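You operate a simulated robot arm through the tools that you are given. There is no shell and no other tool.

You run a simulated robot arm. Do the job below in one go: nothing can be reset, and whatever is moved stays where it is left.

JOB
Take the came and leave it on the top of the beige cabinet. Then take the wide brush from the top of the left bench and leave it on the middle shelf of the shelving. Then fetch the thin brush from the brown side board and set it on the drawing on the top of the small bench. Then put the paddle from the top of the wall bench on the roundel on the top of the left bench. Then close the colours door. Then put the spoon from the top of the kiln table on the top of the bench. Then open the deep drawer. Do these in the order given. Set down upright: came.

Only the result counts: the job must be done as asked and must still hold three seconds after the hand-in. Knocking over, shifting, dropping, spilling or breaking anything else fails it.

ROBOT AND FRAMES
A 6-joint arm with a two-finger gripper on a trunk, on a base that moves. Base frame: it is fixed to the floor where the robot stands at the start and does not move with it; the origin is under the middle of the robot, x ahead of it, y to its left, z up. Readings come in cm, degrees, newtons and seconds.
With the tool pointing down near the work surface it reaches from about 46 to 82 cm from the robot's upright axis, wherever it stands. Its first joint turns from -166.0 to 166.0 degrees. Places, roughly: came (8x2x4 cm) [50, -10, 70]; colours door [-340, 60, 190]; deep drawer [230, 300, 70]; drawing (19x22x2 cm) [240, 100, 80]; middle shelf of the shelving [260, 0, 90]; paddle (17x3x3 cm) [-60, -210, 90]; roundel (16x18x2 cm) [70, -180, 80]; spoon (16x3x3 cm) [-360, 460, 90]; thin brush (17x3x3 cm) [50, -50, 70]; top of the beige cabinet [-260, -220, 100]; top of the bench [20, 480, 90]; wide brush (17x6x3 cm) [160, -190, 80]. Payload 1.66 kg.
Tool frame: the origin (TCP) lies between the finger pads and is the grasp point; the fingertips stand 1.6 cm ahead of it; z points along the fingers, y is the line along which they close. The gripper opens to 11.1 cm; its body begins 10.4 cm behind the TCP.
Orientation is that of the tool frame in the base frame, as a unit quaternion [x, y, z, w]. With the fingers straight down and closing along the base's y, the tool's x points along the base's -x, its y along +y and its z along -z.

CONTROLS
- The arm moves only by the tool play_rows. Its argument "plan" is a list of rows, each an object (a shift or turn left out is 0, a gripper value left out holds the last) with "delta_rot": the turn, a rotation vector about the tool's x, y, z in degrees, a list of three; "xyz": the shift along the tool's x, y, z in cm, a list of three; "jaw": the gripper command, from -1 (shut) to 1 (fully open), values between in proportion. In form: [{"delta_rot": [rx, ry, rz], "xyz": [tx, ty, tz], "jaw": jaw}, ...]. A call has 1 to 20 rows; each row shifts and turns the commanded pose from where the row before left it, along the tool's axes as they then stand. Rows are played at 5 a second. More than 5 cm and 8.6 degrees between two rows, or a gripper value outside its range, and nothing of the call is played. Where a pose cannot be reached the arm comes as near as it can. A force on the tool above 40 N (or 10 N above the force at the start of the call, whichever is more), or a blocked arm, ends the call early, and 0.2 s more pass. The fingers move at their own pace (about 16.98 cm/s each) and stop on an object; they squeeze with about 22 N. The grip force told is the motor's: it shows also when the fingers shut on nothing. Time passes only in rows, and 0.2 s behind the last, so rows that do not move let the fingers close. It gives the time, the measured TCP pose, the force on the tool (base axes), the opening and the grip force at its end, in the units of the frame above (readings bear some noise), with the torque about the TCP (base axes, N m) and any sound that the robot's microphone picked up.
- Cameras (640 x 400 px; columns grow to the right, rows downward): "scene" is now at [3.34, 12.92, 146]; the picture's right is [-0.77, -0.64, 0.00], its down [-0.49, 0.58, -0.65] and it looks along [0.42, -0.49, -0.76] (base axes); focal length 269 px, centre (320, 200). "wrist" rides on the gripper at [7, 1.4, -14.3] in the tool frame; the picture's right is [-0.19, 0.98, 0.00], its down [-0.87, -0.17, -0.47] and it looks along [-0.46, -0.09, 0.88] (tool axes); focal length 230 px, centre (320, 200). There is no depth. A picture from a camera that has moved, and an enlarged one, comes with that camera's place and axes in the base frame and with its lens. The place of the scene camera against the robot may be out by one fixed shift of up to 1.2 cm in any direction.
- grab_frame(camera): a new picture of that camera. The clock stands still meanwhile.
- move_column(by): moves the trunk up (or, below 0, down) by that many cm; the arm and the scene camera ride with it, the base frame stays. It gives what a move gives, with no picture.
- drive_base(legs): drives the robot by 1 to 6 legs, each [ahead, left, turn to the left] in cm, cm and degrees, along the robot's own axes; the way and the turn of a leg run together, so that a leg with both is an arc; at most 150 cm and 180 degrees a leg. The arm and the cameras ride along, it lands a little off, and it stops where it bumps. It gives what a move gives.
- aim_head(pan, tilt): turns the head with the scene camera to pan (to the left, within 120 degrees either way) and tilt (down, from -29 to 69), counted from straight ahead of the robot. It gives what a move gives.
- zoom(camera, box): a new picture of the part [left, top, right, bottom] of that camera's present view, enlarged. The clock stands still meanwhile.
- sign_off(): hands the job in; it is judged then, once.

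Places have to be worked out from the pictures, the camera data and where the tool is seen. Open the gripper and draw the arm clear of the work before you hand the job in, unless the task says otherwise.

The tools are called as name(argument=value, ...) on one line, values as JSON. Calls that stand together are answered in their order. play_rows: Moves the arm, as the interface text tells. Its arguments: {"type":"object","properties":{"plan":{"type":"array"}},"required":["plan"]} The other tools are called the same way: move_column (by) moves the trunk up or down; drive_base (legs) drives the base; aim_head (pan, tilt) turns the head that bears the scene camera; grab_frame (camera) takes a picture; zoom (camera, box) takes an enlarged picture of a part of a camera's view; sign_off () hands the job in.

At the start:

```text
time_s: 0.0
tcp_pos: [31.18, -32.05, 99.8]
tcp_rot: [0.0, 1.0, 0.0, -0.001]
contact_force: [-0.6, 0.3, 0.1]
torque: [-0.01, 0.01, 0.03]
finger_gap: 11.09
gripper_force: 0.0
trunk travel left (down, up): [-5.0, 54.0]
robot x, y, heading: [-0.26, -0.21, -0.1]
head pan, tilt (commanded): [-49.9, 49.8]
```

scene: 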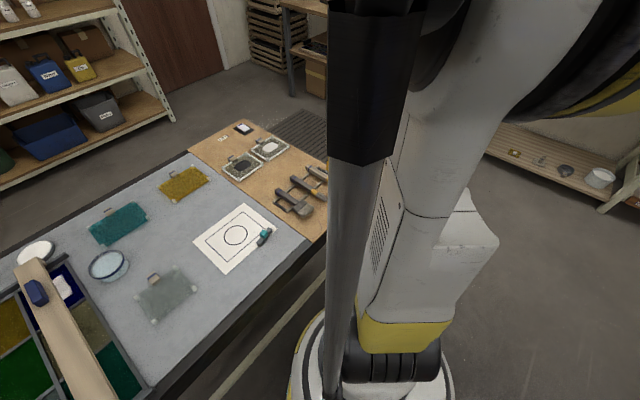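
wrist: 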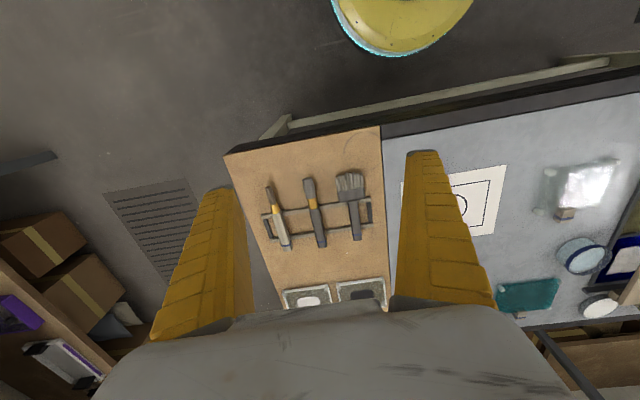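

I start by looking more closely at the work bench in front, where the came and the brown side board with brushes appear to be.

zoom(camera="scene", box=[180, 110, 340, 280])

zoom(camera="wrist", box=[220, 120, 420, 320])

zoom(camera="scene", box=[0, 160, 200, 400])

```text
2.35 times, centred on (260, 195) of scene
camera zoom: at [3.34, 12.92, 146.0], right [-0.77, -0.64, 0.0], down [-0.49, 0.58, -0.65], along [0.42, -0.49, -0.76], focal length 632 px, centre (461, 212)
```

zoom: 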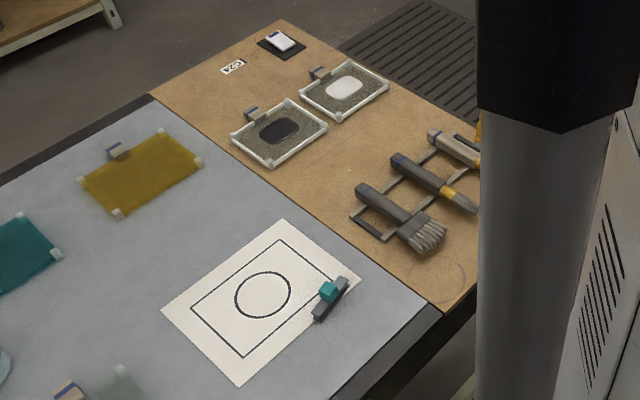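

```text
2.00 times, centred on (320, 220) of wrist
camera zoom: at [24.14, -30.79, 114.1], right [0.19, 0.98, 0.0], down [0.87, -0.17, 0.47], along [0.46, -0.09, -0.88], focal length 460 px, centre (320, 160)
```

zoom: 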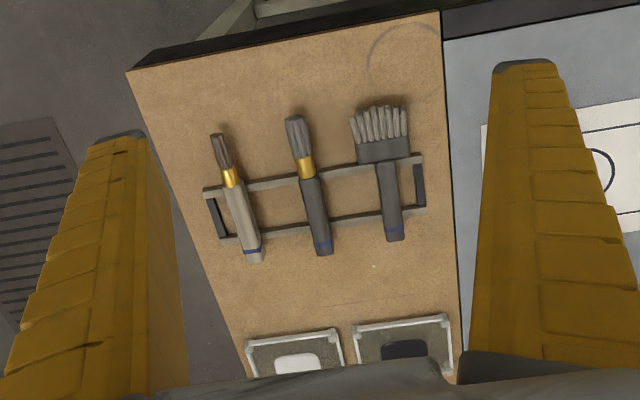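

```text
1.67 times, centred on (100, 280) of scene
camera zoom: at [3.34, 12.92, 146.0], right [-0.77, -0.64, 0.0], down [-0.49, 0.58, -0.65], along [0.42, -0.49, -0.76], focal length 448 px, centre (687, 67)
```

zoom: 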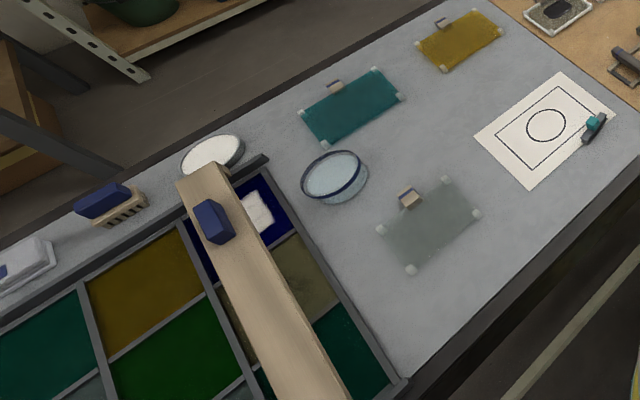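

The came seems to be the small dark strip with a teal part on the drawing on the bench in front, and the white-handled brush near [50,-45] is the thin one. I look around with the head to map the room before moving.

aim_head(pan=0, tilt=20)

grab_frame(camera="scene")

aim_head(pan=60, tilt=20)

grab_frame(camera="scene")

aim_head(pan=118, tilt=20)

grab_frame(camera="scene")

aim_head(pan=-60, tilt=20)

grab_frame(camera="scene")

aim_head(pan=-118, tilt=20)

grab_frame(camera="scene")

```text
time_s: 1.2
tcp_pos: [31.28, -32.11, 99.83]
tcp_rot: [0.0, 1.0, 0.0, 0.0]
contact_force: [-0.2, 0.9, 0.9]
torque: [0.0, -0.01, 0.02]
finger_gap: 11.07
gripper_force: 0.1
trunk travel left (down, up): [-5.0, 54.0]
robot x, y, heading: [0.11, 0.07, -0.0]
head pan, tilt (commanded): [0.0, 20.0]
```

```text
taken
camera scene: at [7.68, 18.81, 150.53], right [0.0, -1.0, 0.0], down [-0.34, 0.0, -0.94], along [0.94, 0.0, -0.34], focal length 269 px, centre (320, 200)
```

scene: 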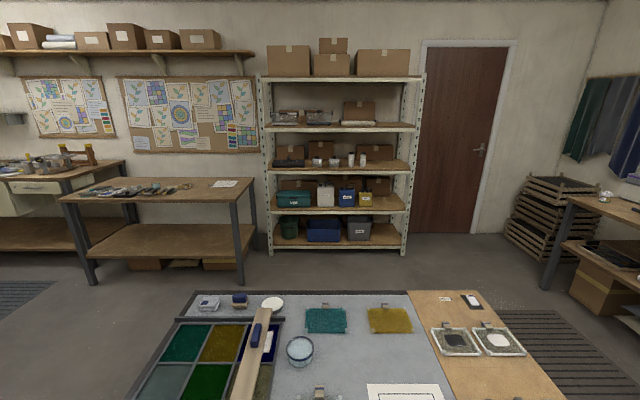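

```text
time_s: 2.5
tcp_pos: [31.13, -32.04, 99.8]
tcp_rot: [0.0, 1.0, 0.0, 0.001]
contact_force: [1.1, 0.5, 0.5]
torque: [0.01, 0.01, -0.03]
finger_gap: 11.08
gripper_force: 0.0
trunk travel left (down, up): [-5.0, 54.0]
robot x, y, heading: [-0.26, -0.02, 0.1]
head pan, tilt (commanded): [60.0, 20.0]
```

```text
taken
camera scene: at [3.03, 26.88, 150.53], right [0.87, -0.5, 0.0], down [-0.17, -0.3, -0.94], along [0.47, 0.81, -0.34], focal length 269 px, centre (320, 200)
```

scene: 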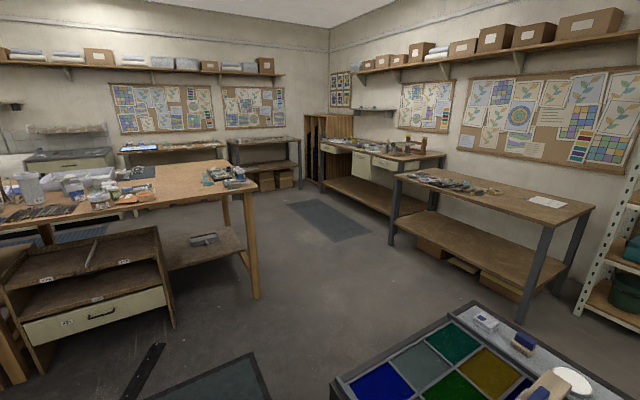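

```text
time_s: 3.8
tcp_pos: [31.08, -31.96, 99.77]
tcp_rot: [0.0, 1.0, -0.001, 0.0]
contact_force: [-0.2, -0.2, -0.4]
torque: [0.01, -0.01, 0.05]
finger_gap: 11.11
gripper_force: 0.1
trunk travel left (down, up): [-5.0, 54.0]
robot x, y, heading: [-0.11, -0.5, -0.2]
head pan, tilt (commanded): [118.0, 20.0]
```

```text
taken
camera scene: at [-6.0, 27.05, 150.53], right [0.88, 0.47, 0.0], down [0.16, -0.3, -0.94], along [-0.44, 0.83, -0.34], focal length 269 px, centre (320, 200)
```

scene: 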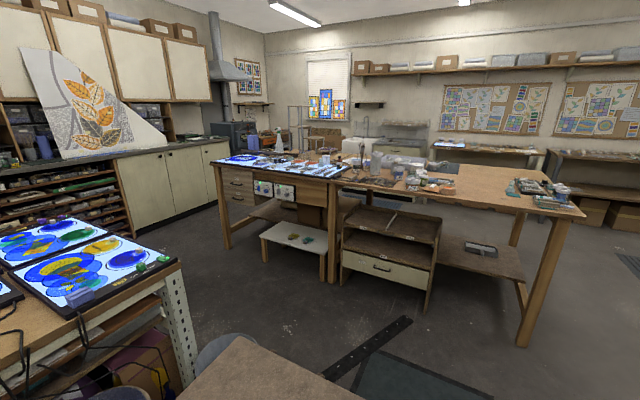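

```text
time_s: 6.4
tcp_pos: [31.21, -32.08, 99.84]
tcp_rot: [0.0, 1.0, -0.001, -0.001]
contact_force: [0.5, 0.7, -0.9]
torque: [0.02, -0.01, 0.0]
finger_gap: 11.05
gripper_force: 0.0
trunk travel left (down, up): [-5.0, 54.0]
robot x, y, heading: [-0.25, 0.07, 0.1]
head pan, tilt (commanded): [-60.0, 20.0]
```

```text
taken
camera scene: at [3.03, 10.76, 150.53], right [-0.87, -0.5, 0.0], down [-0.17, 0.3, -0.94], along [0.47, -0.81, -0.34], focal length 269 px, centre (320, 200)
```

scene: 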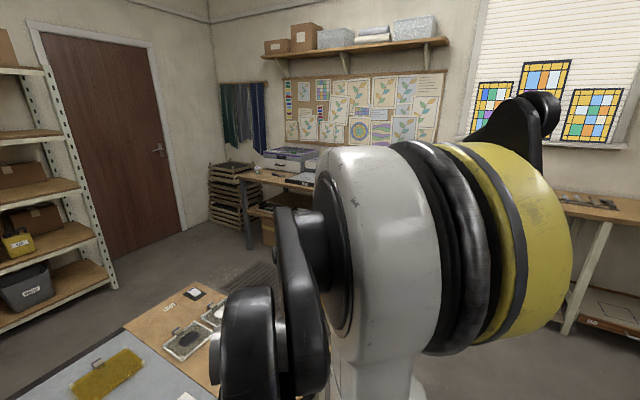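

```text
time_s: 7.7
tcp_pos: [31.06, -32.06, 99.89]
tcp_rot: [0.0, 1.0, 0.0, 0.0]
contact_force: [-0.5, -0.3, 0.7]
torque: [-0.01, -0.02, 0.0]
finger_gap: 11.1
gripper_force: 0.0
trunk travel left (down, up): [-5.0, 54.0]
robot x, y, heading: [-0.1, -0.38, 0.1]
head pan, tilt (commanded): [-118.0, 20.0]
```

```text
taken
camera scene: at [-6.0, 10.59, 150.53], right [-0.88, 0.47, 0.0], down [0.16, 0.3, -0.94], along [-0.44, -0.83, -0.34], focal length 269 px, centre (320, 200)
```

scene: 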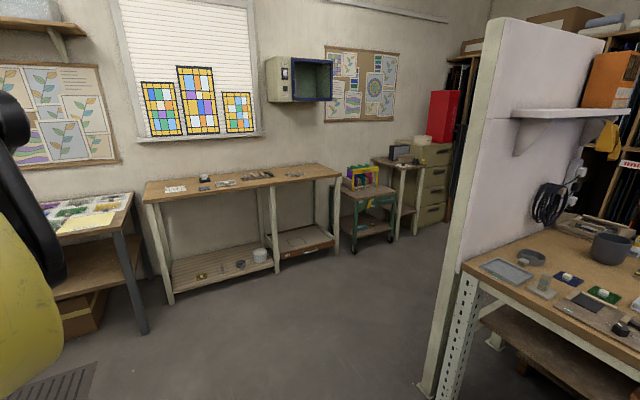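

The room is mapped coarsely: shelving and small bench ahead, wall benches to the right, beige cabinet to the rear right. Now I look closely at the came with the head aimed at it.

aim_head(pan=-35, tilt=55)

grab_frame(camera="scene")

zoom(camera="scene", box=[280, 160, 380, 240])

```text
time_s: 9.3
tcp_pos: [31.2, -32.07, 99.83]
tcp_rot: [-0.001, 1.0, 0.0, 0.0]
contact_force: [-0.3, -1.0, -0.2]
torque: [-0.01, 0.0, 0.02]
finger_gap: 11.09
gripper_force: 0.1
trunk travel left (down, up): [-5.0, 54.0]
robot x, y, heading: [0.17, 0.16, -0.1]
head pan, tilt (commanded): [-35.0, 55.0]
```

```text
taken
camera scene: at [4.27, 14.68, 145.32], right [-0.57, -0.82, 0.0], down [-0.67, 0.47, -0.57], along [0.47, -0.33, -0.82], focal length 269 px, centre (320, 200)
```

scene: 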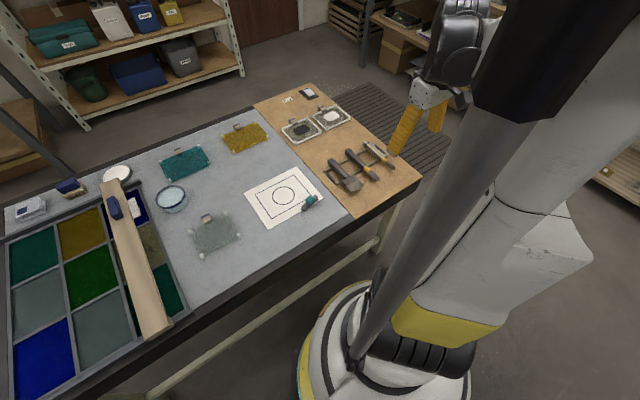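

```text
5.00 times, centred on (330, 200) of scene
camera zoom: at [4.27, 14.68, 145.32], right [-0.57, -0.82, 0.0], down [-0.67, 0.47, -0.57], along [0.47, -0.33, -0.82], focal length 1344 px, centre (270, 200)
```

zoom: 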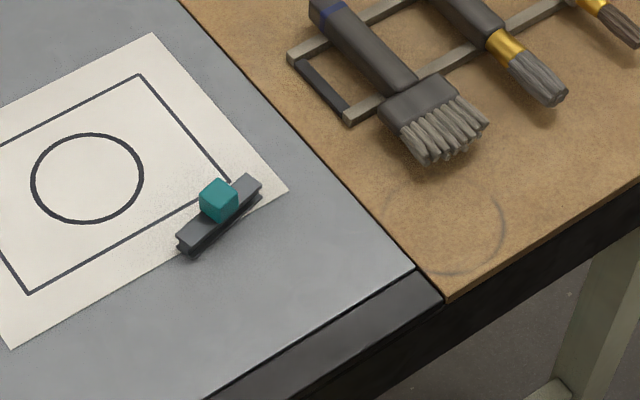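

The came is a grey I-strip with a teal knob on top, lying on the drawing's corner at about [49,-12,70]. I move the open gripper above it and look with the wrist camera.

play_rows(plan=[{"xyz": [-3, 3.3, 1.5], "jaw": 1}, {"xyz": [-3, 3.3, 1.5]}, {"xyz": [-3, 3.3, 1.5]}, {"xyz": [-3, 3.3, 1.5]}, {"xyz": [-3, 3.3, 1.5]}, {"xyz": [-2.8, 3.5, 1.5]}, {"xyz": [0, 0, 0]}, {"xyz": [0, 0, 0]}])

grab_frame(camera="wrist")

grab_frame(camera="scene")

```text
time_s: 11.1
tcp_pos: [48.94, -12.09, 90.73]
tcp_rot: [0.0, 1.0, 0.0, 0.0]
contact_force: [-0.3, 1.4, 0.1]
torque: [0.03, 0.0, 0.0]
finger_gap: 11.1
gripper_force: 0.1
trunk travel left (down, up): [-5.0, 54.0]
robot x, y, heading: [0.16, 0.13, 0.1]
head pan, tilt (commanded): [-35.0, 55.0]
```

```text
taken
camera wrist: at [41.86, -10.79, 104.98], right [0.19, 0.98, 0.0], down [0.87, -0.17, 0.47], along [0.46, -0.09, -0.88], focal length 230 px, centre (320, 200)
```

wrist: 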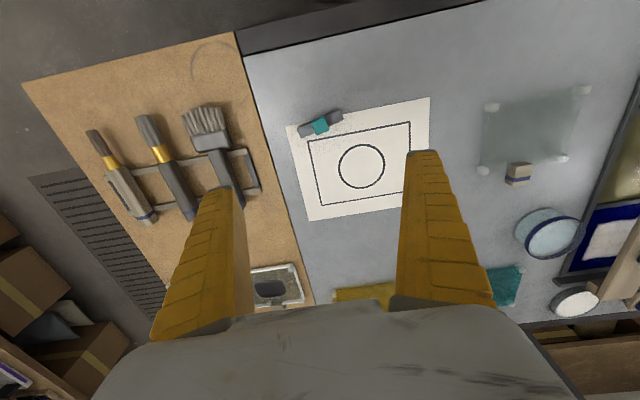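

```text
taken
camera scene: at [4.25, 14.67, 145.32], right [-0.57, -0.82, 0.0], down [-0.67, 0.47, -0.57], along [0.47, -0.33, -0.82], focal length 269 px, centre (320, 200)
```

scene: 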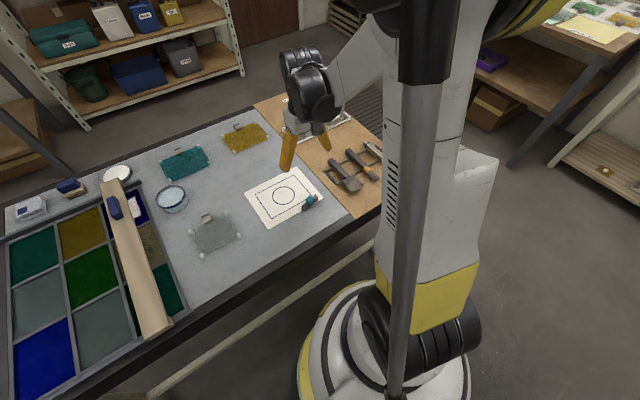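

I zoom on the came in the wrist view to measure it exactly, then triangulate from a second, lower position.

zoom(camera="wrist", box=[260, 80, 420, 180])

play_rows(plan=[{"xyz": [1.5, 0, 3]}, {"xyz": [1.5, 0, 3]}, {"xyz": [1, 0, 3]}, {"xyz": [0, 0, 0]}, {"xyz": [0, 0, 0]}])

zoom(camera="wrist", box=[260, 80, 420, 180])

```text
4.00 times, centred on (340, 130) of wrist
camera zoom: at [41.86, -10.79, 104.98], right [0.19, 0.98, 0.0], down [0.87, -0.17, 0.47], along [0.46, -0.09, -0.88], focal length 920 px, centre (240, 480)
```

zoom: 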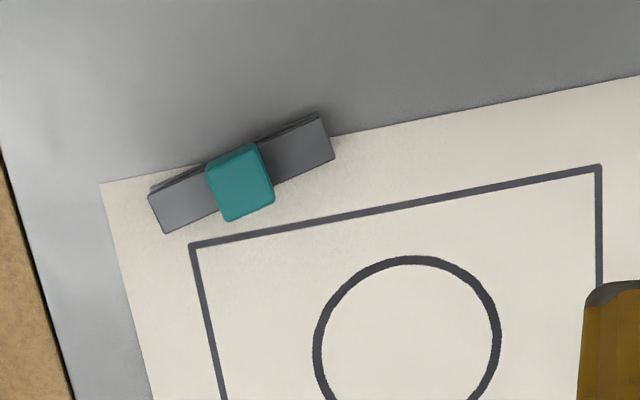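

```text
time_s: 12.3
tcp_pos: [45.18, -12.18, 81.75]
tcp_rot: [0.001, 1.0, 0.0, 0.001]
contact_force: [-0.6, 0.7, -0.4]
torque: [0.0, -0.01, -0.01]
finger_gap: 11.09
gripper_force: 0.1
trunk travel left (down, up): [-5.0, 54.0]
robot x, y, heading: [-0.2, 0.19, 0.2]
head pan, tilt (commanded): [-35.0, 55.0]
```

```text
4.00 times, centred on (340, 130) of wrist
camera zoom: at [38.02, -10.87, 96.08], right [0.19, 0.98, 0.0], down [0.87, -0.17, 0.47], along [0.46, -0.09, -0.88], focal length 920 px, centre (240, 480)
```

zoom: 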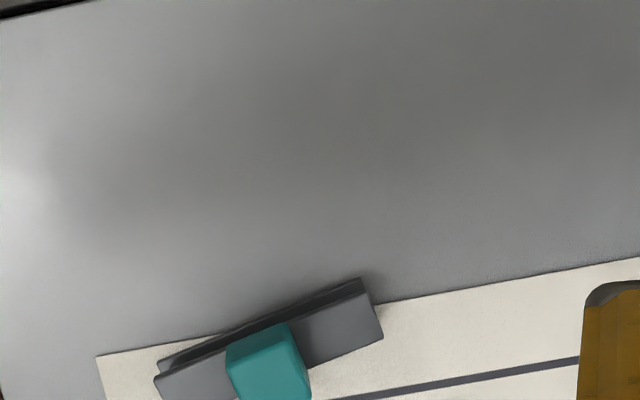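

Triangulation puts the knob at about [48,-12,70], with the strip running roughly along y (tilted ~15° toward -x). I rotate the gripper about 75° so the fingers close across the strip, and shift above it.

play_rows(plan=[{"xyz": [-0.9, 0.05, 0], "delta_rot": [0, 0, 8.4]}, {"xyz": [-0.9, 0.05, 0], "delta_rot": [0, 0, 8.4]}, {"xyz": [-0.9, 0.05, 0], "delta_rot": [0, 0, 8.4]}, {"delta_rot": [0, 0, 8.4]}, {"delta_rot": [0, 0, 8.4]}, {"delta_rot": [0, 0, 8.4]}, {"delta_rot": [0, 0, 8.4]}, {"delta_rot": [0, 0, 8.4]}, {"delta_rot": [0, 0, 8.4]}, {}, {}])

grab_frame(camera="wrist")

```text
time_s: 14.7
tcp_pos: [47.65, -12.42, 81.95]
tcp_rot: [0.613, 0.79, 0.0, 0.0]
contact_force: [-0.1, 0.8, 0.3]
torque: [0.01, 0.0, 0.01]
finger_gap: 11.09
gripper_force: 0.0
trunk travel left (down, up): [-5.0, 54.0]
robot x, y, heading: [0.06, -0.16, -0.2]
head pan, tilt (commanded): [-35.0, 55.0]
```

```text
taken
camera wrist: at [47.15, -5.34, 96.11], right [1.0, 0.06, 0.0], down [0.05, -0.88, 0.47], along [0.03, -0.47, -0.88], focal length 230 px, centre (320, 200)
```

wrist: 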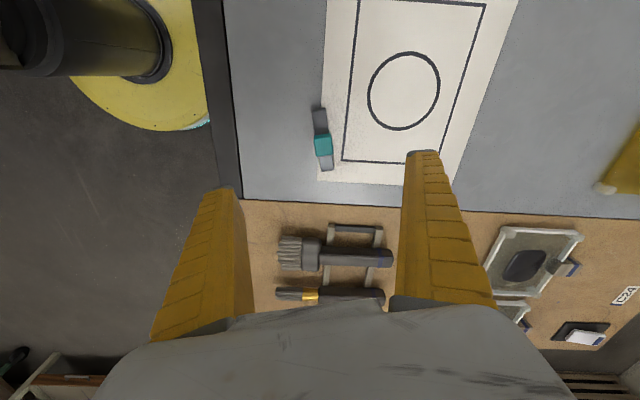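

The came is confirmed at about [48,-12], strip aligned with the finger plane. I centre over it and descend around it.

play_rows(plan=[{"xyz": [0.4, 0.43, 3]}, {"xyz": [0, 0, 3]}, {"xyz": [0, 0, 2.5]}, {"xyz": [0, 0, 1.5]}, {"xyz": [0, 0, 1]}, {"xyz": [0, 0, 0.6]}, {}, {}])

grab_frame(camera="wrist")

zoom(camera="scene", box=[240, 120, 380, 240])

```text
time_s: 16.5
tcp_pos: [48.2, -11.89, 70.48]
tcp_rot: [0.613, 0.79, -0.001, -0.001]
contact_force: [0.4, 0.0, 0.0]
torque: [0.0, -0.02, 0.02]
finger_gap: 11.1
gripper_force: 0.0
out of reach, approached as far as the arm can: row 6
trunk travel left (down, up): [-5.0, 54.0]
robot x, y, heading: [-0.09, -0.15, 0.0]
head pan, tilt (commanded): [-35.0, 55.0]
```

```text
taken
camera wrist: at [47.74, -4.87, 84.75], right [1.0, 0.06, 0.0], down [0.05, -0.88, 0.47], along [0.03, -0.47, -0.88], focal length 230 px, centre (320, 200)
```

wrist: 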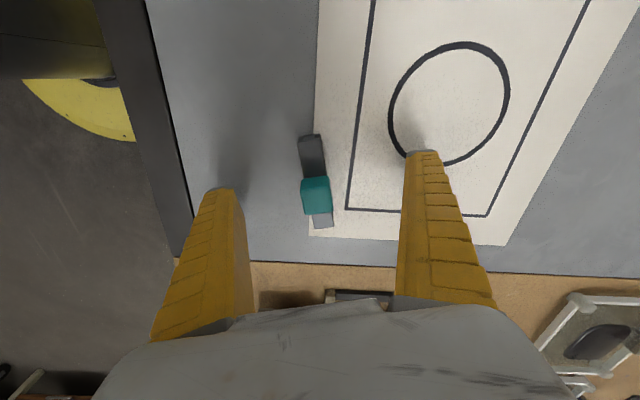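

```text
3.33 times, centred on (310, 180) of scene
camera zoom: at [4.27, 14.69, 145.32], right [-0.57, -0.82, 0.0], down [-0.67, 0.47, -0.57], along [0.47, -0.33, -0.82], focal length 896 px, centre (353, 267)
```

zoom: 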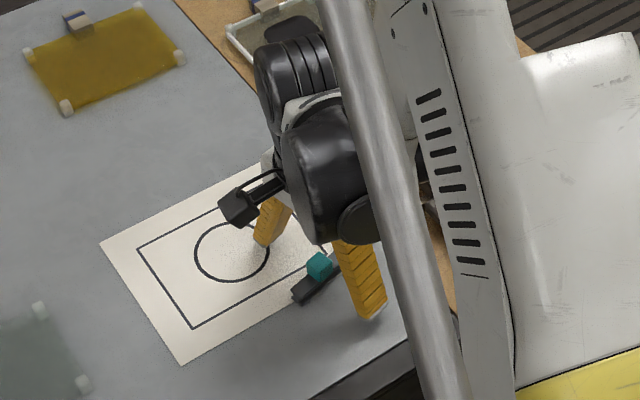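

The arm is at its inner reach limit, so I lower the trunk slightly to get the fingertips further down around the strip.

move_column(by=-0.7)

zoom(camera="wrist", box=[200, 100, 460, 300])

```text
time_s: 17.0
tcp_pos: [48.19, -11.92, 69.75]
tcp_rot: [0.612, 0.791, 0.0, -0.002]
contact_force: [-0.1, -0.3, 0.7]
torque: [0.0, 0.01, -0.03]
finger_gap: 11.1
gripper_force: 0.0
trunk travel left (down, up): [-4.3, 54.7]
robot x, y, heading: [-0.27, -0.08, -0.3]
head pan, tilt (commanded): [-35.0, 55.0]
```

```text
2.00 times, centred on (330, 200) of wrist
camera zoom: at [47.74, -4.87, 84.05], right [1.0, 0.06, 0.0], down [0.05, -0.88, 0.47], along [0.03, -0.47, -0.88], focal length 460 px, centre (300, 200)
```

zoom: 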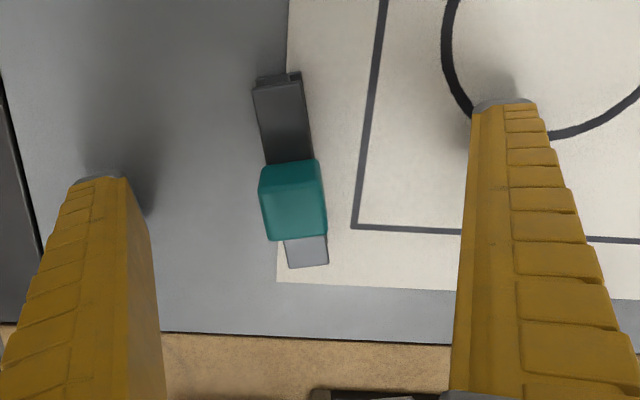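

Fingertips are around the strip with no contact. I close the gripper.

play_rows(plan=[{"jaw": -1}, {}, {}, {}, {}])

zoom(camera="wrist", box=[200, 100, 460, 300])

```text
time_s: 18.2
tcp_pos: [48.1, -12.03, 69.8]
tcp_rot: [0.613, 0.79, 0.0, -0.002]
contact_force: [-0.3, 0.3, -1.3]
torque: [0.0, 0.01, -0.02]
finger_gap: 1.37
gripper_force: 22.4
trunk travel left (down, up): [-4.3, 54.7]
robot x, y, heading: [0.21, 0.19, 0.3]
head pan, tilt (commanded): [-35.0, 55.0]
```

```text
2.00 times, centred on (330, 200) of wrist
camera zoom: at [47.74, -4.87, 84.05], right [1.0, 0.06, 0.0], down [0.05, -0.88, 0.47], along [0.03, -0.47, -0.88], focal length 460 px, centre (300, 200)
```

zoom: 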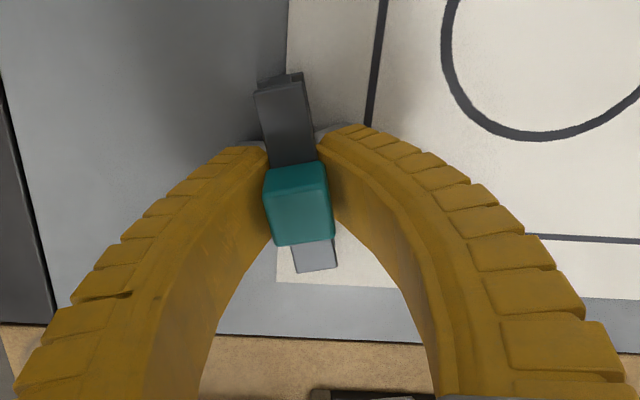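

Gripped (gap 1.37 cm, 22 N). I lift it and check that it holds.

play_rows(plan=[{"xyz": [0, 0, -2]}, {"xyz": [0, 0, -3]}, {"xyz": [0, 0, -4]}, {"xyz": [0, 0, -4]}, {"xyz": [0, 0, -4]}, {}, {}])

grab_frame(camera="wrist")

grab_frame(camera="scene")

```text
time_s: 19.8
tcp_pos: [48.19, -11.66, 86.7]
tcp_rot: [0.613, 0.79, 0.0, 0.0]
contact_force: [0.3, -0.7, -0.3]
torque: [-0.01, 0.02, 0.04]
finger_gap: 0.0
gripper_force: 22.3
trunk travel left (down, up): [-4.3, 54.7]
robot x, y, heading: [0.2, -0.14, -0.0]
head pan, tilt (commanded): [-35.0, 55.0]
```

```text
taken
camera wrist: at [47.65, -4.68, 100.93], right [1.0, 0.06, 0.0], down [0.05, -0.88, 0.47], along [0.03, -0.47, -0.88], focal length 230 px, centre (320, 200)
```

wrist: 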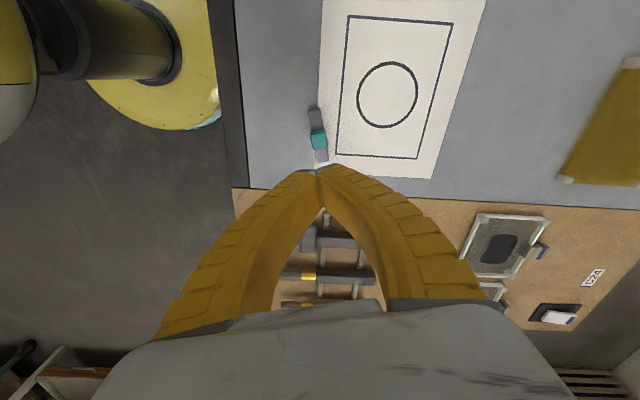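

```text
taken
camera scene: at [4.29, 14.68, 144.62], right [-0.57, -0.82, 0.0], down [-0.67, 0.47, -0.57], along [0.47, -0.33, -0.82], focal length 269 px, centre (320, 200)
```

scene: 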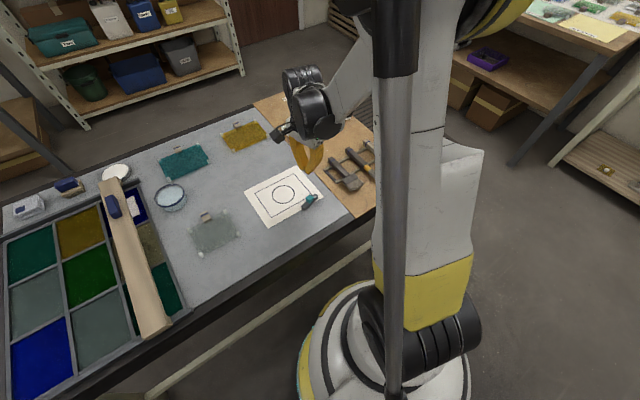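

The came slipped out: my grasp was too high (fingertips only on the knob's upper part). I lower the trunk, reopen, and grasp deeper, feeling for the bench surface.

play_rows(plan=[{"jaw": 1}, {}, {}])

move_column(by=-3.5)

zoom(camera="wrist", box=[240, 60, 400, 180])

```text
time_s: 20.6
tcp_pos: [48.11, -11.71, 86.79]
tcp_rot: [0.613, 0.79, 0.0, -0.001]
contact_force: [0.1, -0.3, 0.3]
torque: [-0.01, -0.02, 0.0]
finger_gap: 11.09
gripper_force: 0.1
trunk travel left (down, up): [-4.3, 54.7]
robot x, y, heading: [-0.3, 0.05, -0.0]
head pan, tilt (commanded): [-35.0, 55.0]
```

```text
time_s: 21.4
tcp_pos: [48.13, -11.74, 83.11]
tcp_rot: [0.613, 0.79, 0.001, -0.001]
contact_force: [0.1, 0.3, 0.3]
torque: [0.02, -0.01, 0.01]
finger_gap: 11.06
gripper_force: 0.1
trunk travel left (down, up): [-0.8, 58.2]
robot x, y, heading: [-0.33, 0.07, -0.2]
head pan, tilt (commanded): [-35.0, 55.0]
```

```text
3.33 times, centred on (320, 120) of wrist
camera zoom: at [47.63, -4.68, 97.42], right [1.0, 0.06, 0.0], down [0.05, -0.88, 0.47], along [0.03, -0.47, -0.88], focal length 767 px, centre (320, 467)
```

zoom: 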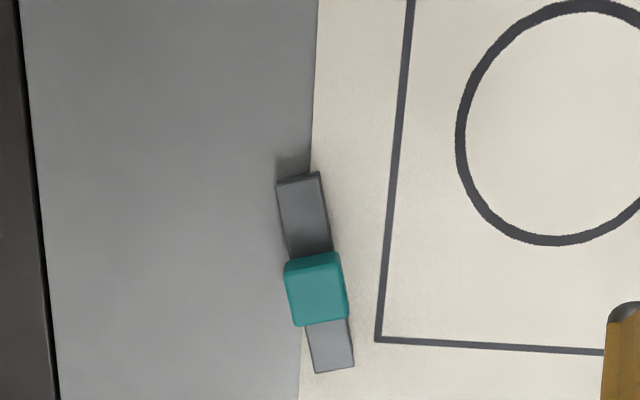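

Centering on the knob and descending to about z 69, then smaller steps.

play_rows(plan=[{"xyz": [-0.43, -0.19, 3]}, {"xyz": [0, 0, 3]}, {"xyz": [0, 0, 3]}, {"xyz": [0, 0, 2.5]}, {"xyz": [0, 0, 1.5]}, {"xyz": [0, 0, 0.8]}, {}, {}])

zoom(camera="wrist", box=[200, 100, 460, 300])

zoom(camera="scene", box=[270, 140, 350, 220])

```text
time_s: 23.2
tcp_pos: [48.14, -12.21, 69.33]
tcp_rot: [0.612, 0.791, 0.0, 0.0]
contact_force: [0.4, 0.0, 0.8]
torque: [0.01, 0.02, 0.01]
finger_gap: 11.1
gripper_force: 0.1
trunk travel left (down, up): [-0.8, 58.2]
robot x, y, heading: [0.22, -0.08, -0.3]
head pan, tilt (commanded): [-35.0, 55.0]
```

```text
2.00 times, centred on (330, 200) of wrist
camera zoom: at [47.68, -5.18, 83.66], right [1.0, 0.06, 0.0], down [0.05, -0.88, 0.47], along [0.03, -0.47, -0.88], focal length 460 px, centre (300, 200)
```

zoom: 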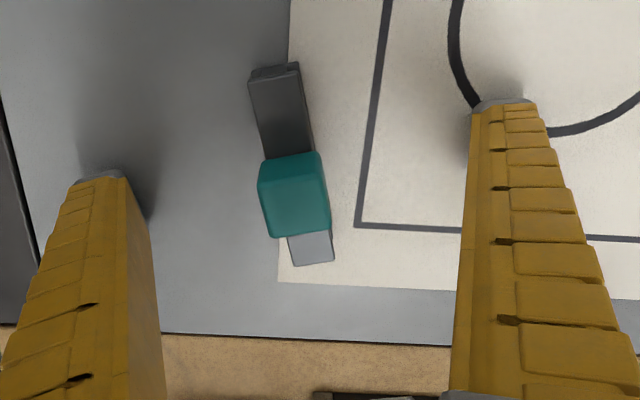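

```text
5.00 times, centred on (310, 180) of scene
camera zoom: at [4.27, 14.69, 141.12], right [-0.57, -0.82, 0.0], down [-0.67, 0.47, -0.57], along [0.47, -0.33, -0.82], focal length 1344 px, centre (370, 300)
```

zoom: 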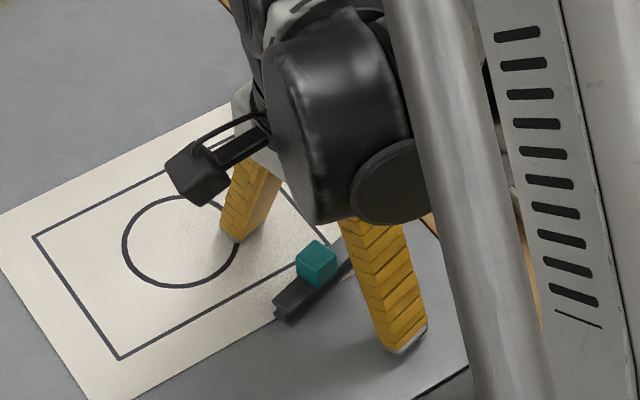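

Still no contact; I step down slowly to feel the surface.

play_rows(plan=[{"xyz": [0, 0, 0.4]}, {"xyz": [0, 0, 0.4]}, {}])

play_rows(plan=[{"xyz": [0, 0, 0.3]}, {"xyz": [0, 0, 0.3]}, {}])

zoom(camera="scene", box=[270, 140, 350, 220])

```text
time_s: 23.8
tcp_pos: [47.81, -12.15, 69.0]
tcp_rot: [0.614, 0.789, 0.0, 0.001]
contact_force: [-3.7, -0.9, 42.0]
torque: [0.24, -0.78, -0.04]
finger_gap: 10.88
gripper_force: 0.1
trunk travel left (down, up): [-0.8, 58.2]
robot x, y, heading: [-0.13, -0.32, 0.0]
head pan, tilt (commanded): [-35.0, 55.0]
stopped in row 2: the force on the tool passed its limit at 66 N (the readings are from after the stop); the commanded pose is now the measured one
```

```text
time_s: 24.1
tcp_pos: [47.75, -12.24, 69.01]
tcp_rot: [0.614, 0.789, -0.002, 0.001]
contact_force: [-2.1, -0.6, 42.5]
torque: [0.21, -0.57, -0.15]
finger_gap: 10.87
gripper_force: 0.1
trunk travel left (down, up): [-0.8, 58.2]
robot x, y, heading: [0.14, 0.12, -0.1]
head pan, tilt (commanded): [-35.0, 55.0]
stopped in row 1: the force on the tool passed its limit at 62 N (the readings are from after the stop); the commanded pose is now the measured one
```

```text
5.00 times, centred on (310, 180) of scene
camera zoom: at [3.98, 14.74, 141.14], right [-0.57, -0.82, 0.0], down [-0.67, 0.47, -0.58], along [0.47, -0.33, -0.82], focal length 1344 px, centre (370, 300)
```

zoom: 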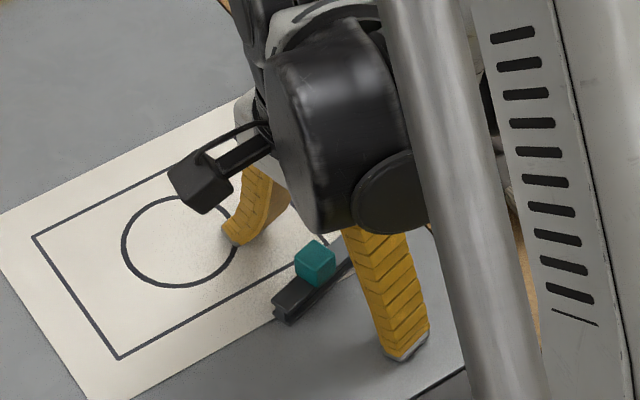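

The fingertips touched the bench at TCP z≈69.2, so the surface is at ~67.6 and the knob spans ~69.5–71.5. I raise to grip the knob itself at TCP z≈71 and recentre.

play_rows(plan=[{"xyz": [0, 0, -1.0]}, {"xyz": [0, 0, -0.9]}, {}, {}])

zoom(camera="wrist", box=[200, 100, 460, 300])

```text
time_s: 25.1
tcp_pos: [48.1, -12.37, 70.68]
tcp_rot: [0.614, 0.79, -0.001, -0.001]
contact_force: [0.3, -0.3, 0.4]
torque: [0.04, -0.01, 0.01]
finger_gap: 11.1
gripper_force: 0.1
trunk travel left (down, up): [-0.8, 58.2]
robot x, y, heading: [0.18, 0.07, 0.1]
head pan, tilt (commanded): [-35.0, 55.0]
```

```text
2.00 times, centred on (330, 200) of wrist
camera zoom: at [47.57, -5.31, 84.93], right [1.0, 0.06, 0.0], down [0.05, -0.88, 0.47], along [0.02, -0.47, -0.88], focal length 460 px, centre (300, 200)
```

zoom: 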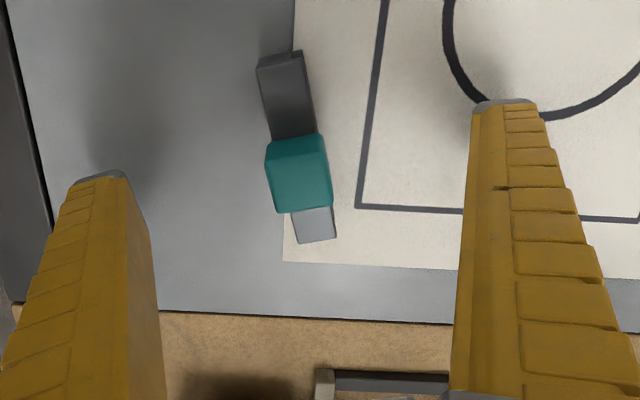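

I shift 0.45 cm toward +y to centre on the knob and close.

play_rows(plan=[{"xyz": [0.46, 0.02, -0.2]}, {}, {"jaw": -1}, {}, {}, {}, {}])

zoom(camera="wrist", box=[200, 100, 460, 300])

```text
time_s: 26.7
tcp_pos: [47.93, -11.88, 70.95]
tcp_rot: [0.614, 0.79, -0.001, -0.001]
contact_force: [1.1, -0.4, 5.8]
torque: [-0.03, 0.0, 0.03]
finger_gap: 1.76
gripper_force: 21.7
trunk travel left (down, up): [-0.8, 58.2]
robot x, y, heading: [-0.2, 0.01, 0.1]
head pan, tilt (commanded): [-35.0, 55.0]
```

```text
2.00 times, centred on (330, 200) of wrist
camera zoom: at [47.45, -4.84, 85.17], right [1.0, 0.06, 0.0], down [0.05, -0.88, 0.47], along [0.03, -0.47, -0.88], focal length 460 px, centre (300, 200)
```

zoom: 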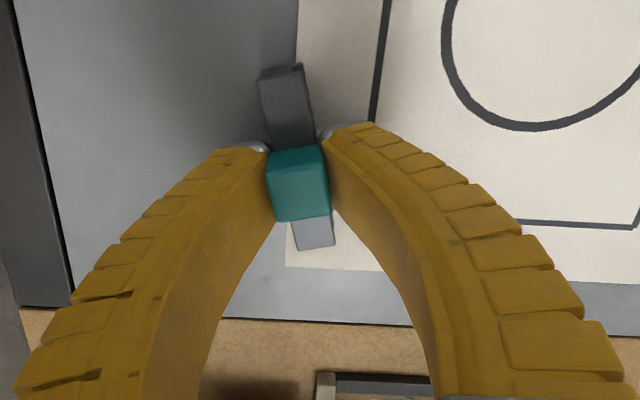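

Now the gap is 1.76 cm on the knob. I lift slowly and check.

play_rows(plan=[{"xyz": [0, 0, -0.5]}, {"xyz": [0, 0, -0.8]}, {"xyz": [0, 0, -1]}, {"xyz": [0, 0, -1.2]}, {}])

zoom(camera="wrist", box=[200, 100, 460, 300])

```text
time_s: 27.9
tcp_pos: [47.99, -11.88, 74.32]
tcp_rot: [0.613, 0.79, -0.002, 0.0]
contact_force: [-0.4, 0.6, -1.1]
torque: [0.01, -0.02, 0.01]
finger_gap: 1.51
gripper_force: 21.3
trunk travel left (down, up): [-0.8, 58.2]
robot x, y, heading: [0.01, -0.14, -0.2]
head pan, tilt (commanded): [-35.0, 55.0]
```

```text
2.00 times, centred on (330, 200) of wrist
camera zoom: at [47.46, -4.79, 88.58], right [1.0, 0.06, 0.0], down [0.05, -0.88, 0.47], along [0.02, -0.47, -0.88], focal length 460 px, centre (300, 200)
```

zoom: 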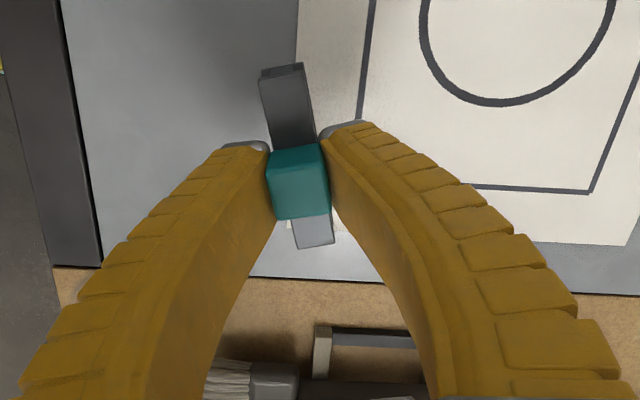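

It holds. I continue lifting smoothly, then check again before looking at the route toward the beige cabinet.

play_rows(plan=[{"xyz": [0, 0, -1.5]}, {"xyz": [0, 0, -2]}, {"xyz": [0, 0, -2]}, {"xyz": [0, 0, -2]}, {"xyz": [0, 0, -2]}, {"xyz": [0, 0, -2]}, {"xyz": [0, 0, -1]}, {}])

zoom(camera="wrist", box=[200, 100, 460, 300])

move_column(by=30)

aim_head(pan=-118, tilt=30)

grab_frame(camera="scene")

aim_head(pan=-75, tilt=30)

grab_frame(camera="scene")

grab_frame(camera="wrist")

```text
time_s: 29.7
tcp_pos: [47.86, -11.81, 86.88]
tcp_rot: [0.613, 0.79, -0.001, -0.001]
contact_force: [0.3, 0.8, -1.1]
torque: [-0.01, -0.03, 0.02]
finger_gap: 1.52
gripper_force: 21.8
trunk travel left (down, up): [-0.8, 58.2]
robot x, y, heading: [-0.43, -0.15, -0.0]
head pan, tilt (commanded): [-35.0, 55.0]
```

```text
2.00 times, centred on (330, 200) of wrist
camera zoom: at [47.53, -4.79, 101.1], right [1.0, 0.06, 0.0], down [0.05, -0.88, 0.47], along [0.02, -0.47, -0.88], focal length 460 px, centre (300, 200)
```

zoom: 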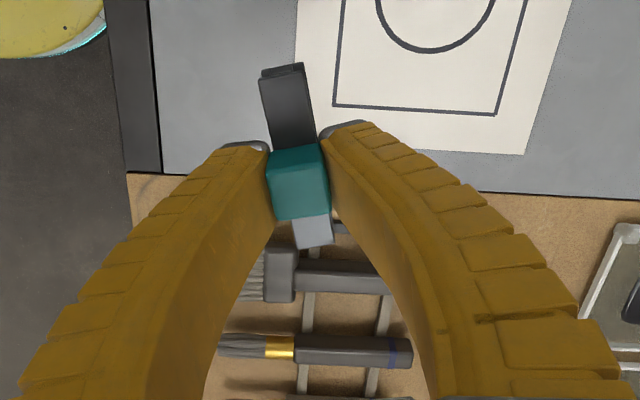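

```text
time_s: 32.7
tcp_pos: [47.96, -11.83, 116.85]
tcp_rot: [0.614, 0.79, -0.001, -0.001]
contact_force: [0.5, 0.2, -1.3]
torque: [0.01, -0.01, -0.02]
finger_gap: 1.5
gripper_force: 21.9
trunk travel left (down, up): [-30.8, 28.2]
robot x, y, heading: [-0.15, 0.14, 0.0]
head pan, tilt (commanded): [-35.0, 55.0]
```

```text
time_s: 34.3
tcp_pos: [47.89, -11.81, 116.75]
tcp_rot: [0.613, 0.79, -0.001, -0.001]
contact_force: [0.2, -0.5, -1.4]
torque: [-0.05, -0.02, 0.01]
finger_gap: 1.49
gripper_force: 22.4
trunk travel left (down, up): [-30.8, 28.2]
robot x, y, heading: [-0.07, 0.08, 0.1]
head pan, tilt (commanded): [-118.0, 30.0]
```

```text
taken
camera scene: at [-5.87, 10.82, 174.72], right [-0.88, 0.47, 0.0], down [0.23, 0.44, -0.87], along [-0.41, -0.76, -0.5], focal length 269 px, centre (320, 200)
```

scene: 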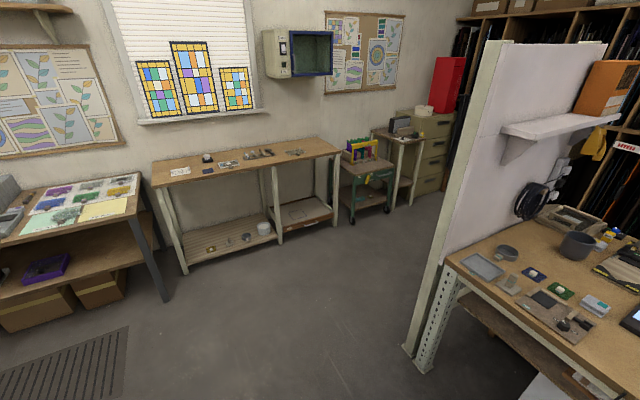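

```text
time_s: 35.4
tcp_pos: [47.98, -11.92, 116.91]
tcp_rot: [0.614, 0.79, -0.001, -0.002]
contact_force: [-0.1, -0.1, -1.2]
torque: [-0.01, -0.01, 0.02]
finger_gap: 1.51
gripper_force: 21.7
trunk travel left (down, up): [-30.8, 28.2]
robot x, y, heading: [-0.11, -0.08, -0.0]
head pan, tilt (commanded): [-75.0, 30.0]
```

```text
taken
camera scene: at [0.7, 10.07, 174.72], right [-0.97, -0.26, 0.0], down [-0.13, 0.48, -0.87], along [0.22, -0.84, -0.5], focal length 269 px, centre (320, 200)
```

scene: 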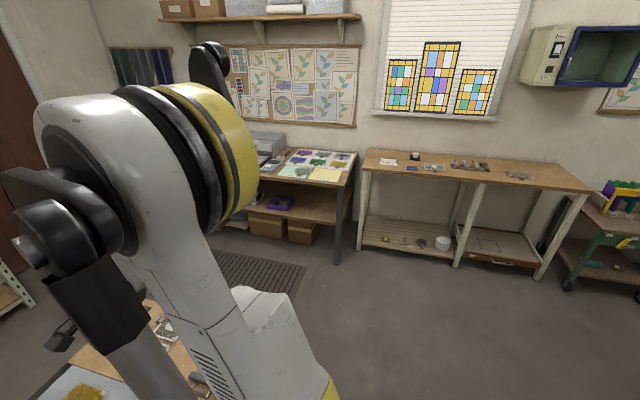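

```text
taken
camera wrist: at [47.53, -4.79, 131.08], right [1.0, 0.06, 0.0], down [0.05, -0.88, 0.47], along [0.02, -0.47, -0.88], focal length 230 px, centre (320, 200)
```

wrist: 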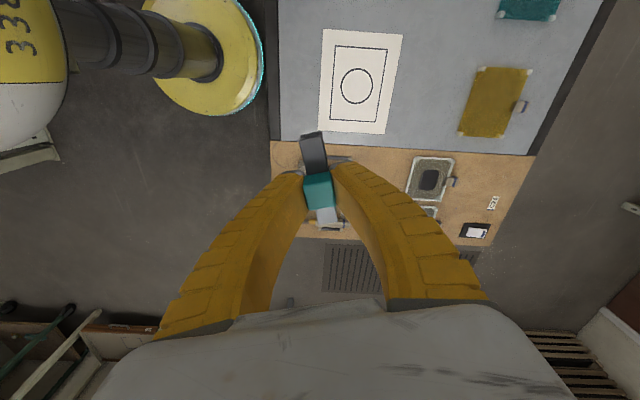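

The came is held firmly (gap steady at 1.5). The corridor between the partition end (≈[-107,-57]) and the wall bench front (y≈-195) is free, so I drive down it, turning to face the wall, and stop to look at the beige cabinet.

drive_base(legs=[[-12, -60, 0], [0, 0, -90], [60, 0, 0], [0, -95, 0]])

aim_head(pan=-70, tilt=25)

grab_frame(camera="scene")

grab_frame(camera="wrist")

```text
time_s: 50.3
tcp_pos: [-116.95, -172.84, 116.81]
tcp_rot: [0.989, 0.149, -0.001, -0.002]
contact_force: [-0.4, 0.4, -0.9]
torque: [-0.03, -0.04, -0.03]
finger_gap: 1.51
gripper_force: 22.1
trunk travel left (down, up): [-30.8, 28.2]
robot x, y, heading: [-107.47, -124.29, -87.2]
head pan, tilt (commanded): [-75.0, 30.0]
```

```text
time_s: 50.9
tcp_pos: [-116.79, -172.79, 116.79]
tcp_rot: [0.989, 0.15, -0.001, -0.001]
contact_force: [0.0, 0.1, -1.9]
torque: [0.01, 0.03, -0.01]
finger_gap: 1.52
gripper_force: 21.9
trunk travel left (down, up): [-30.8, 28.2]
robot x, y, heading: [-107.78, -124.03, -87.0]
head pan, tilt (commanded): [-70.0, 25.0]
```

```text
taken
camera scene: at [-96.74, -125.12, 175.52], right [-0.39, 0.92, 0.0], down [0.39, 0.16, -0.91], along [-0.84, -0.35, -0.42], focal length 269 px, centre (320, 200)
```

scene: 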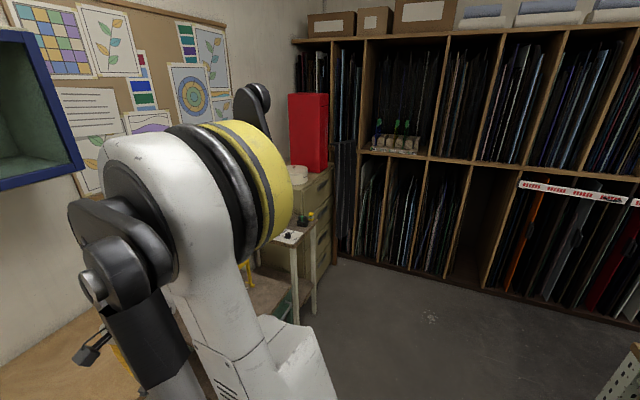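

```text
taken
camera wrist: at [-109.88, -172.15, 131.08], right [0.11, -0.99, 0.0], down [-0.88, -0.1, 0.47], along [-0.47, -0.05, -0.88], focal length 230 px, centre (320, 200)
```

wrist: 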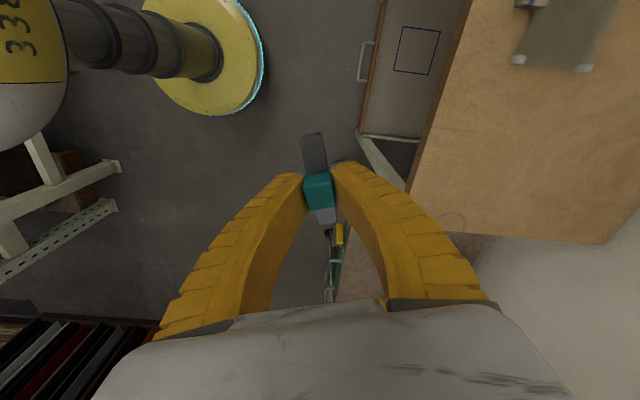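

The robot is at [-107,-124] facing the wall. I drive on to the right (toward -x) and straighten to face the cabinet, then look again.

drive_base(legs=[[0, -100, -2.9]])

aim_head(pan=-45, tilt=30)

grab_frame(camera="scene")

grab_frame(camera="wrist")

```text
time_s: 56.1
tcp_pos: [-219.47, -175.08, 116.74]
tcp_rot: [0.992, 0.127, 0.0, -0.001]
contact_force: [0.2, -0.2, -0.7]
torque: [-0.05, -0.01, 0.01]
finger_gap: 1.51
gripper_force: 21.7
trunk travel left (down, up): [-30.8, 28.2]
robot x, y, heading: [-207.87, -126.64, -89.5]
head pan, tilt (commanded): [-70.0, 25.0]
```

```text
time_s: 57.0
tcp_pos: [-219.48, -175.03, 116.87]
tcp_rot: [0.992, 0.127, 0.0, -0.002]
contact_force: [0.7, -0.5, -0.9]
torque: [-0.03, 0.02, -0.02]
finger_gap: 1.5
gripper_force: 22.0
trunk travel left (down, up): [-30.8, 28.2]
robot x, y, heading: [-208.24, -127.03, -89.9]
head pan, tilt (commanded): [-45.0, 30.0]
```

```text
taken
camera scene: at [-194.86, -131.49, 174.73], right [-0.71, 0.71, 0.0], down [0.35, 0.35, -0.87], along [-0.61, -0.61, -0.5], focal length 269 px, centre (320, 200)
```

scene: 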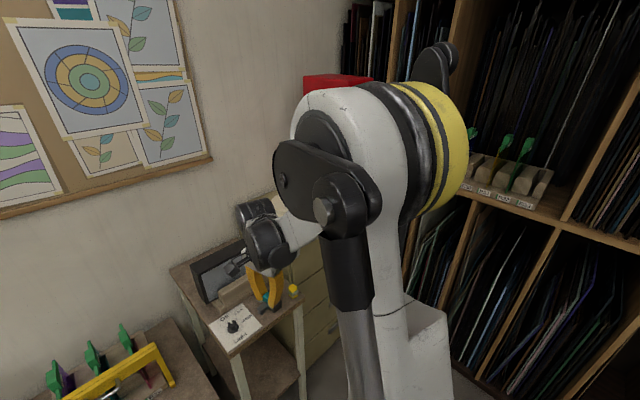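

```text
taken
camera wrist: at [-212.44, -174.65, 131.07], right [0.06, -1.0, 0.0], down [-0.88, -0.06, 0.47], along [-0.47, -0.03, -0.88], focal length 230 px, centre (320, 200)
```

wrist: 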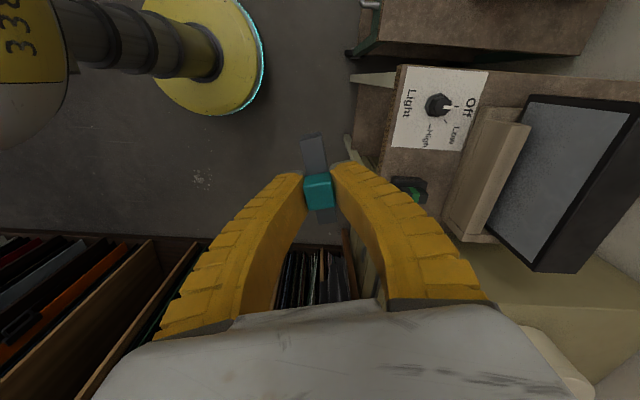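

From the wrist view the cabinet's left edge is near x≈-245, front y≈-201. I move another 48 cm to the right so the gripper hangs in front of the cabinet.

drive_base(legs=[[0, -46, 0]])

grab_frame(camera="wrist")

aim_head(pan=10, tilt=45)

grab_frame(camera="scene")

```text
time_s: 59.8
tcp_pos: [-265.99, -174.62, 116.83]
tcp_rot: [0.993, 0.119, -0.001, -0.003]
contact_force: [-0.1, -0.2, -1.6]
torque: [0.02, -0.05, 0.02]
finger_gap: 1.53
gripper_force: 22.1
trunk travel left (down, up): [-30.8, 28.2]
robot x, y, heading: [-253.39, -126.95, -90.7]
head pan, tilt (commanded): [-45.0, 30.0]
```

```text
taken
camera wrist: at [-258.89, -174.4, 131.07], right [0.05, -1.0, 0.0], down [-0.88, -0.04, 0.47], along [-0.47, -0.02, -0.88], focal length 230 px, centre (320, 200)
```

wrist: 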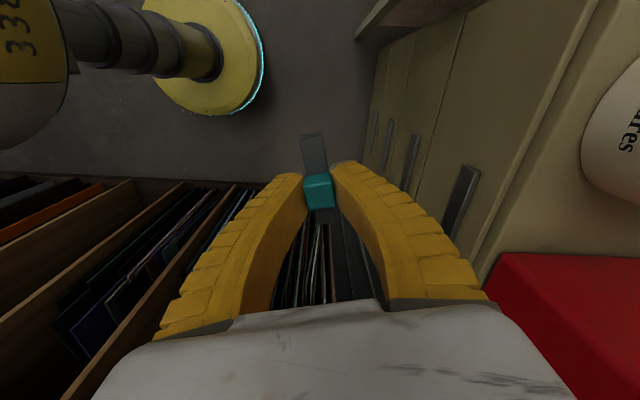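

```text
time_s: 61.0
tcp_pos: [-265.95, -174.47, 116.91]
tcp_rot: [0.993, 0.119, -0.001, -0.002]
contact_force: [-0.1, -0.9, -1.1]
torque: [-0.01, 0.06, 0.01]
finger_gap: 1.5
gripper_force: 22.1
trunk travel left (down, up): [-30.8, 28.2]
robot x, y, heading: [-253.81, -126.62, -90.7]
head pan, tilt (commanded): [10.0, 45.0]
```

```text
taken
camera scene: at [-232.85, -133.2, 172.47], right [-0.99, -0.16, 0.0], down [-0.11, 0.7, -0.71], along [0.11, -0.7, -0.71], focal length 269 px, centre (320, 200)
```

scene: 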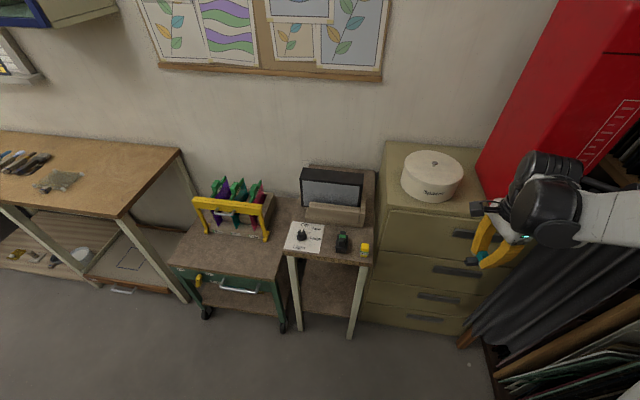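

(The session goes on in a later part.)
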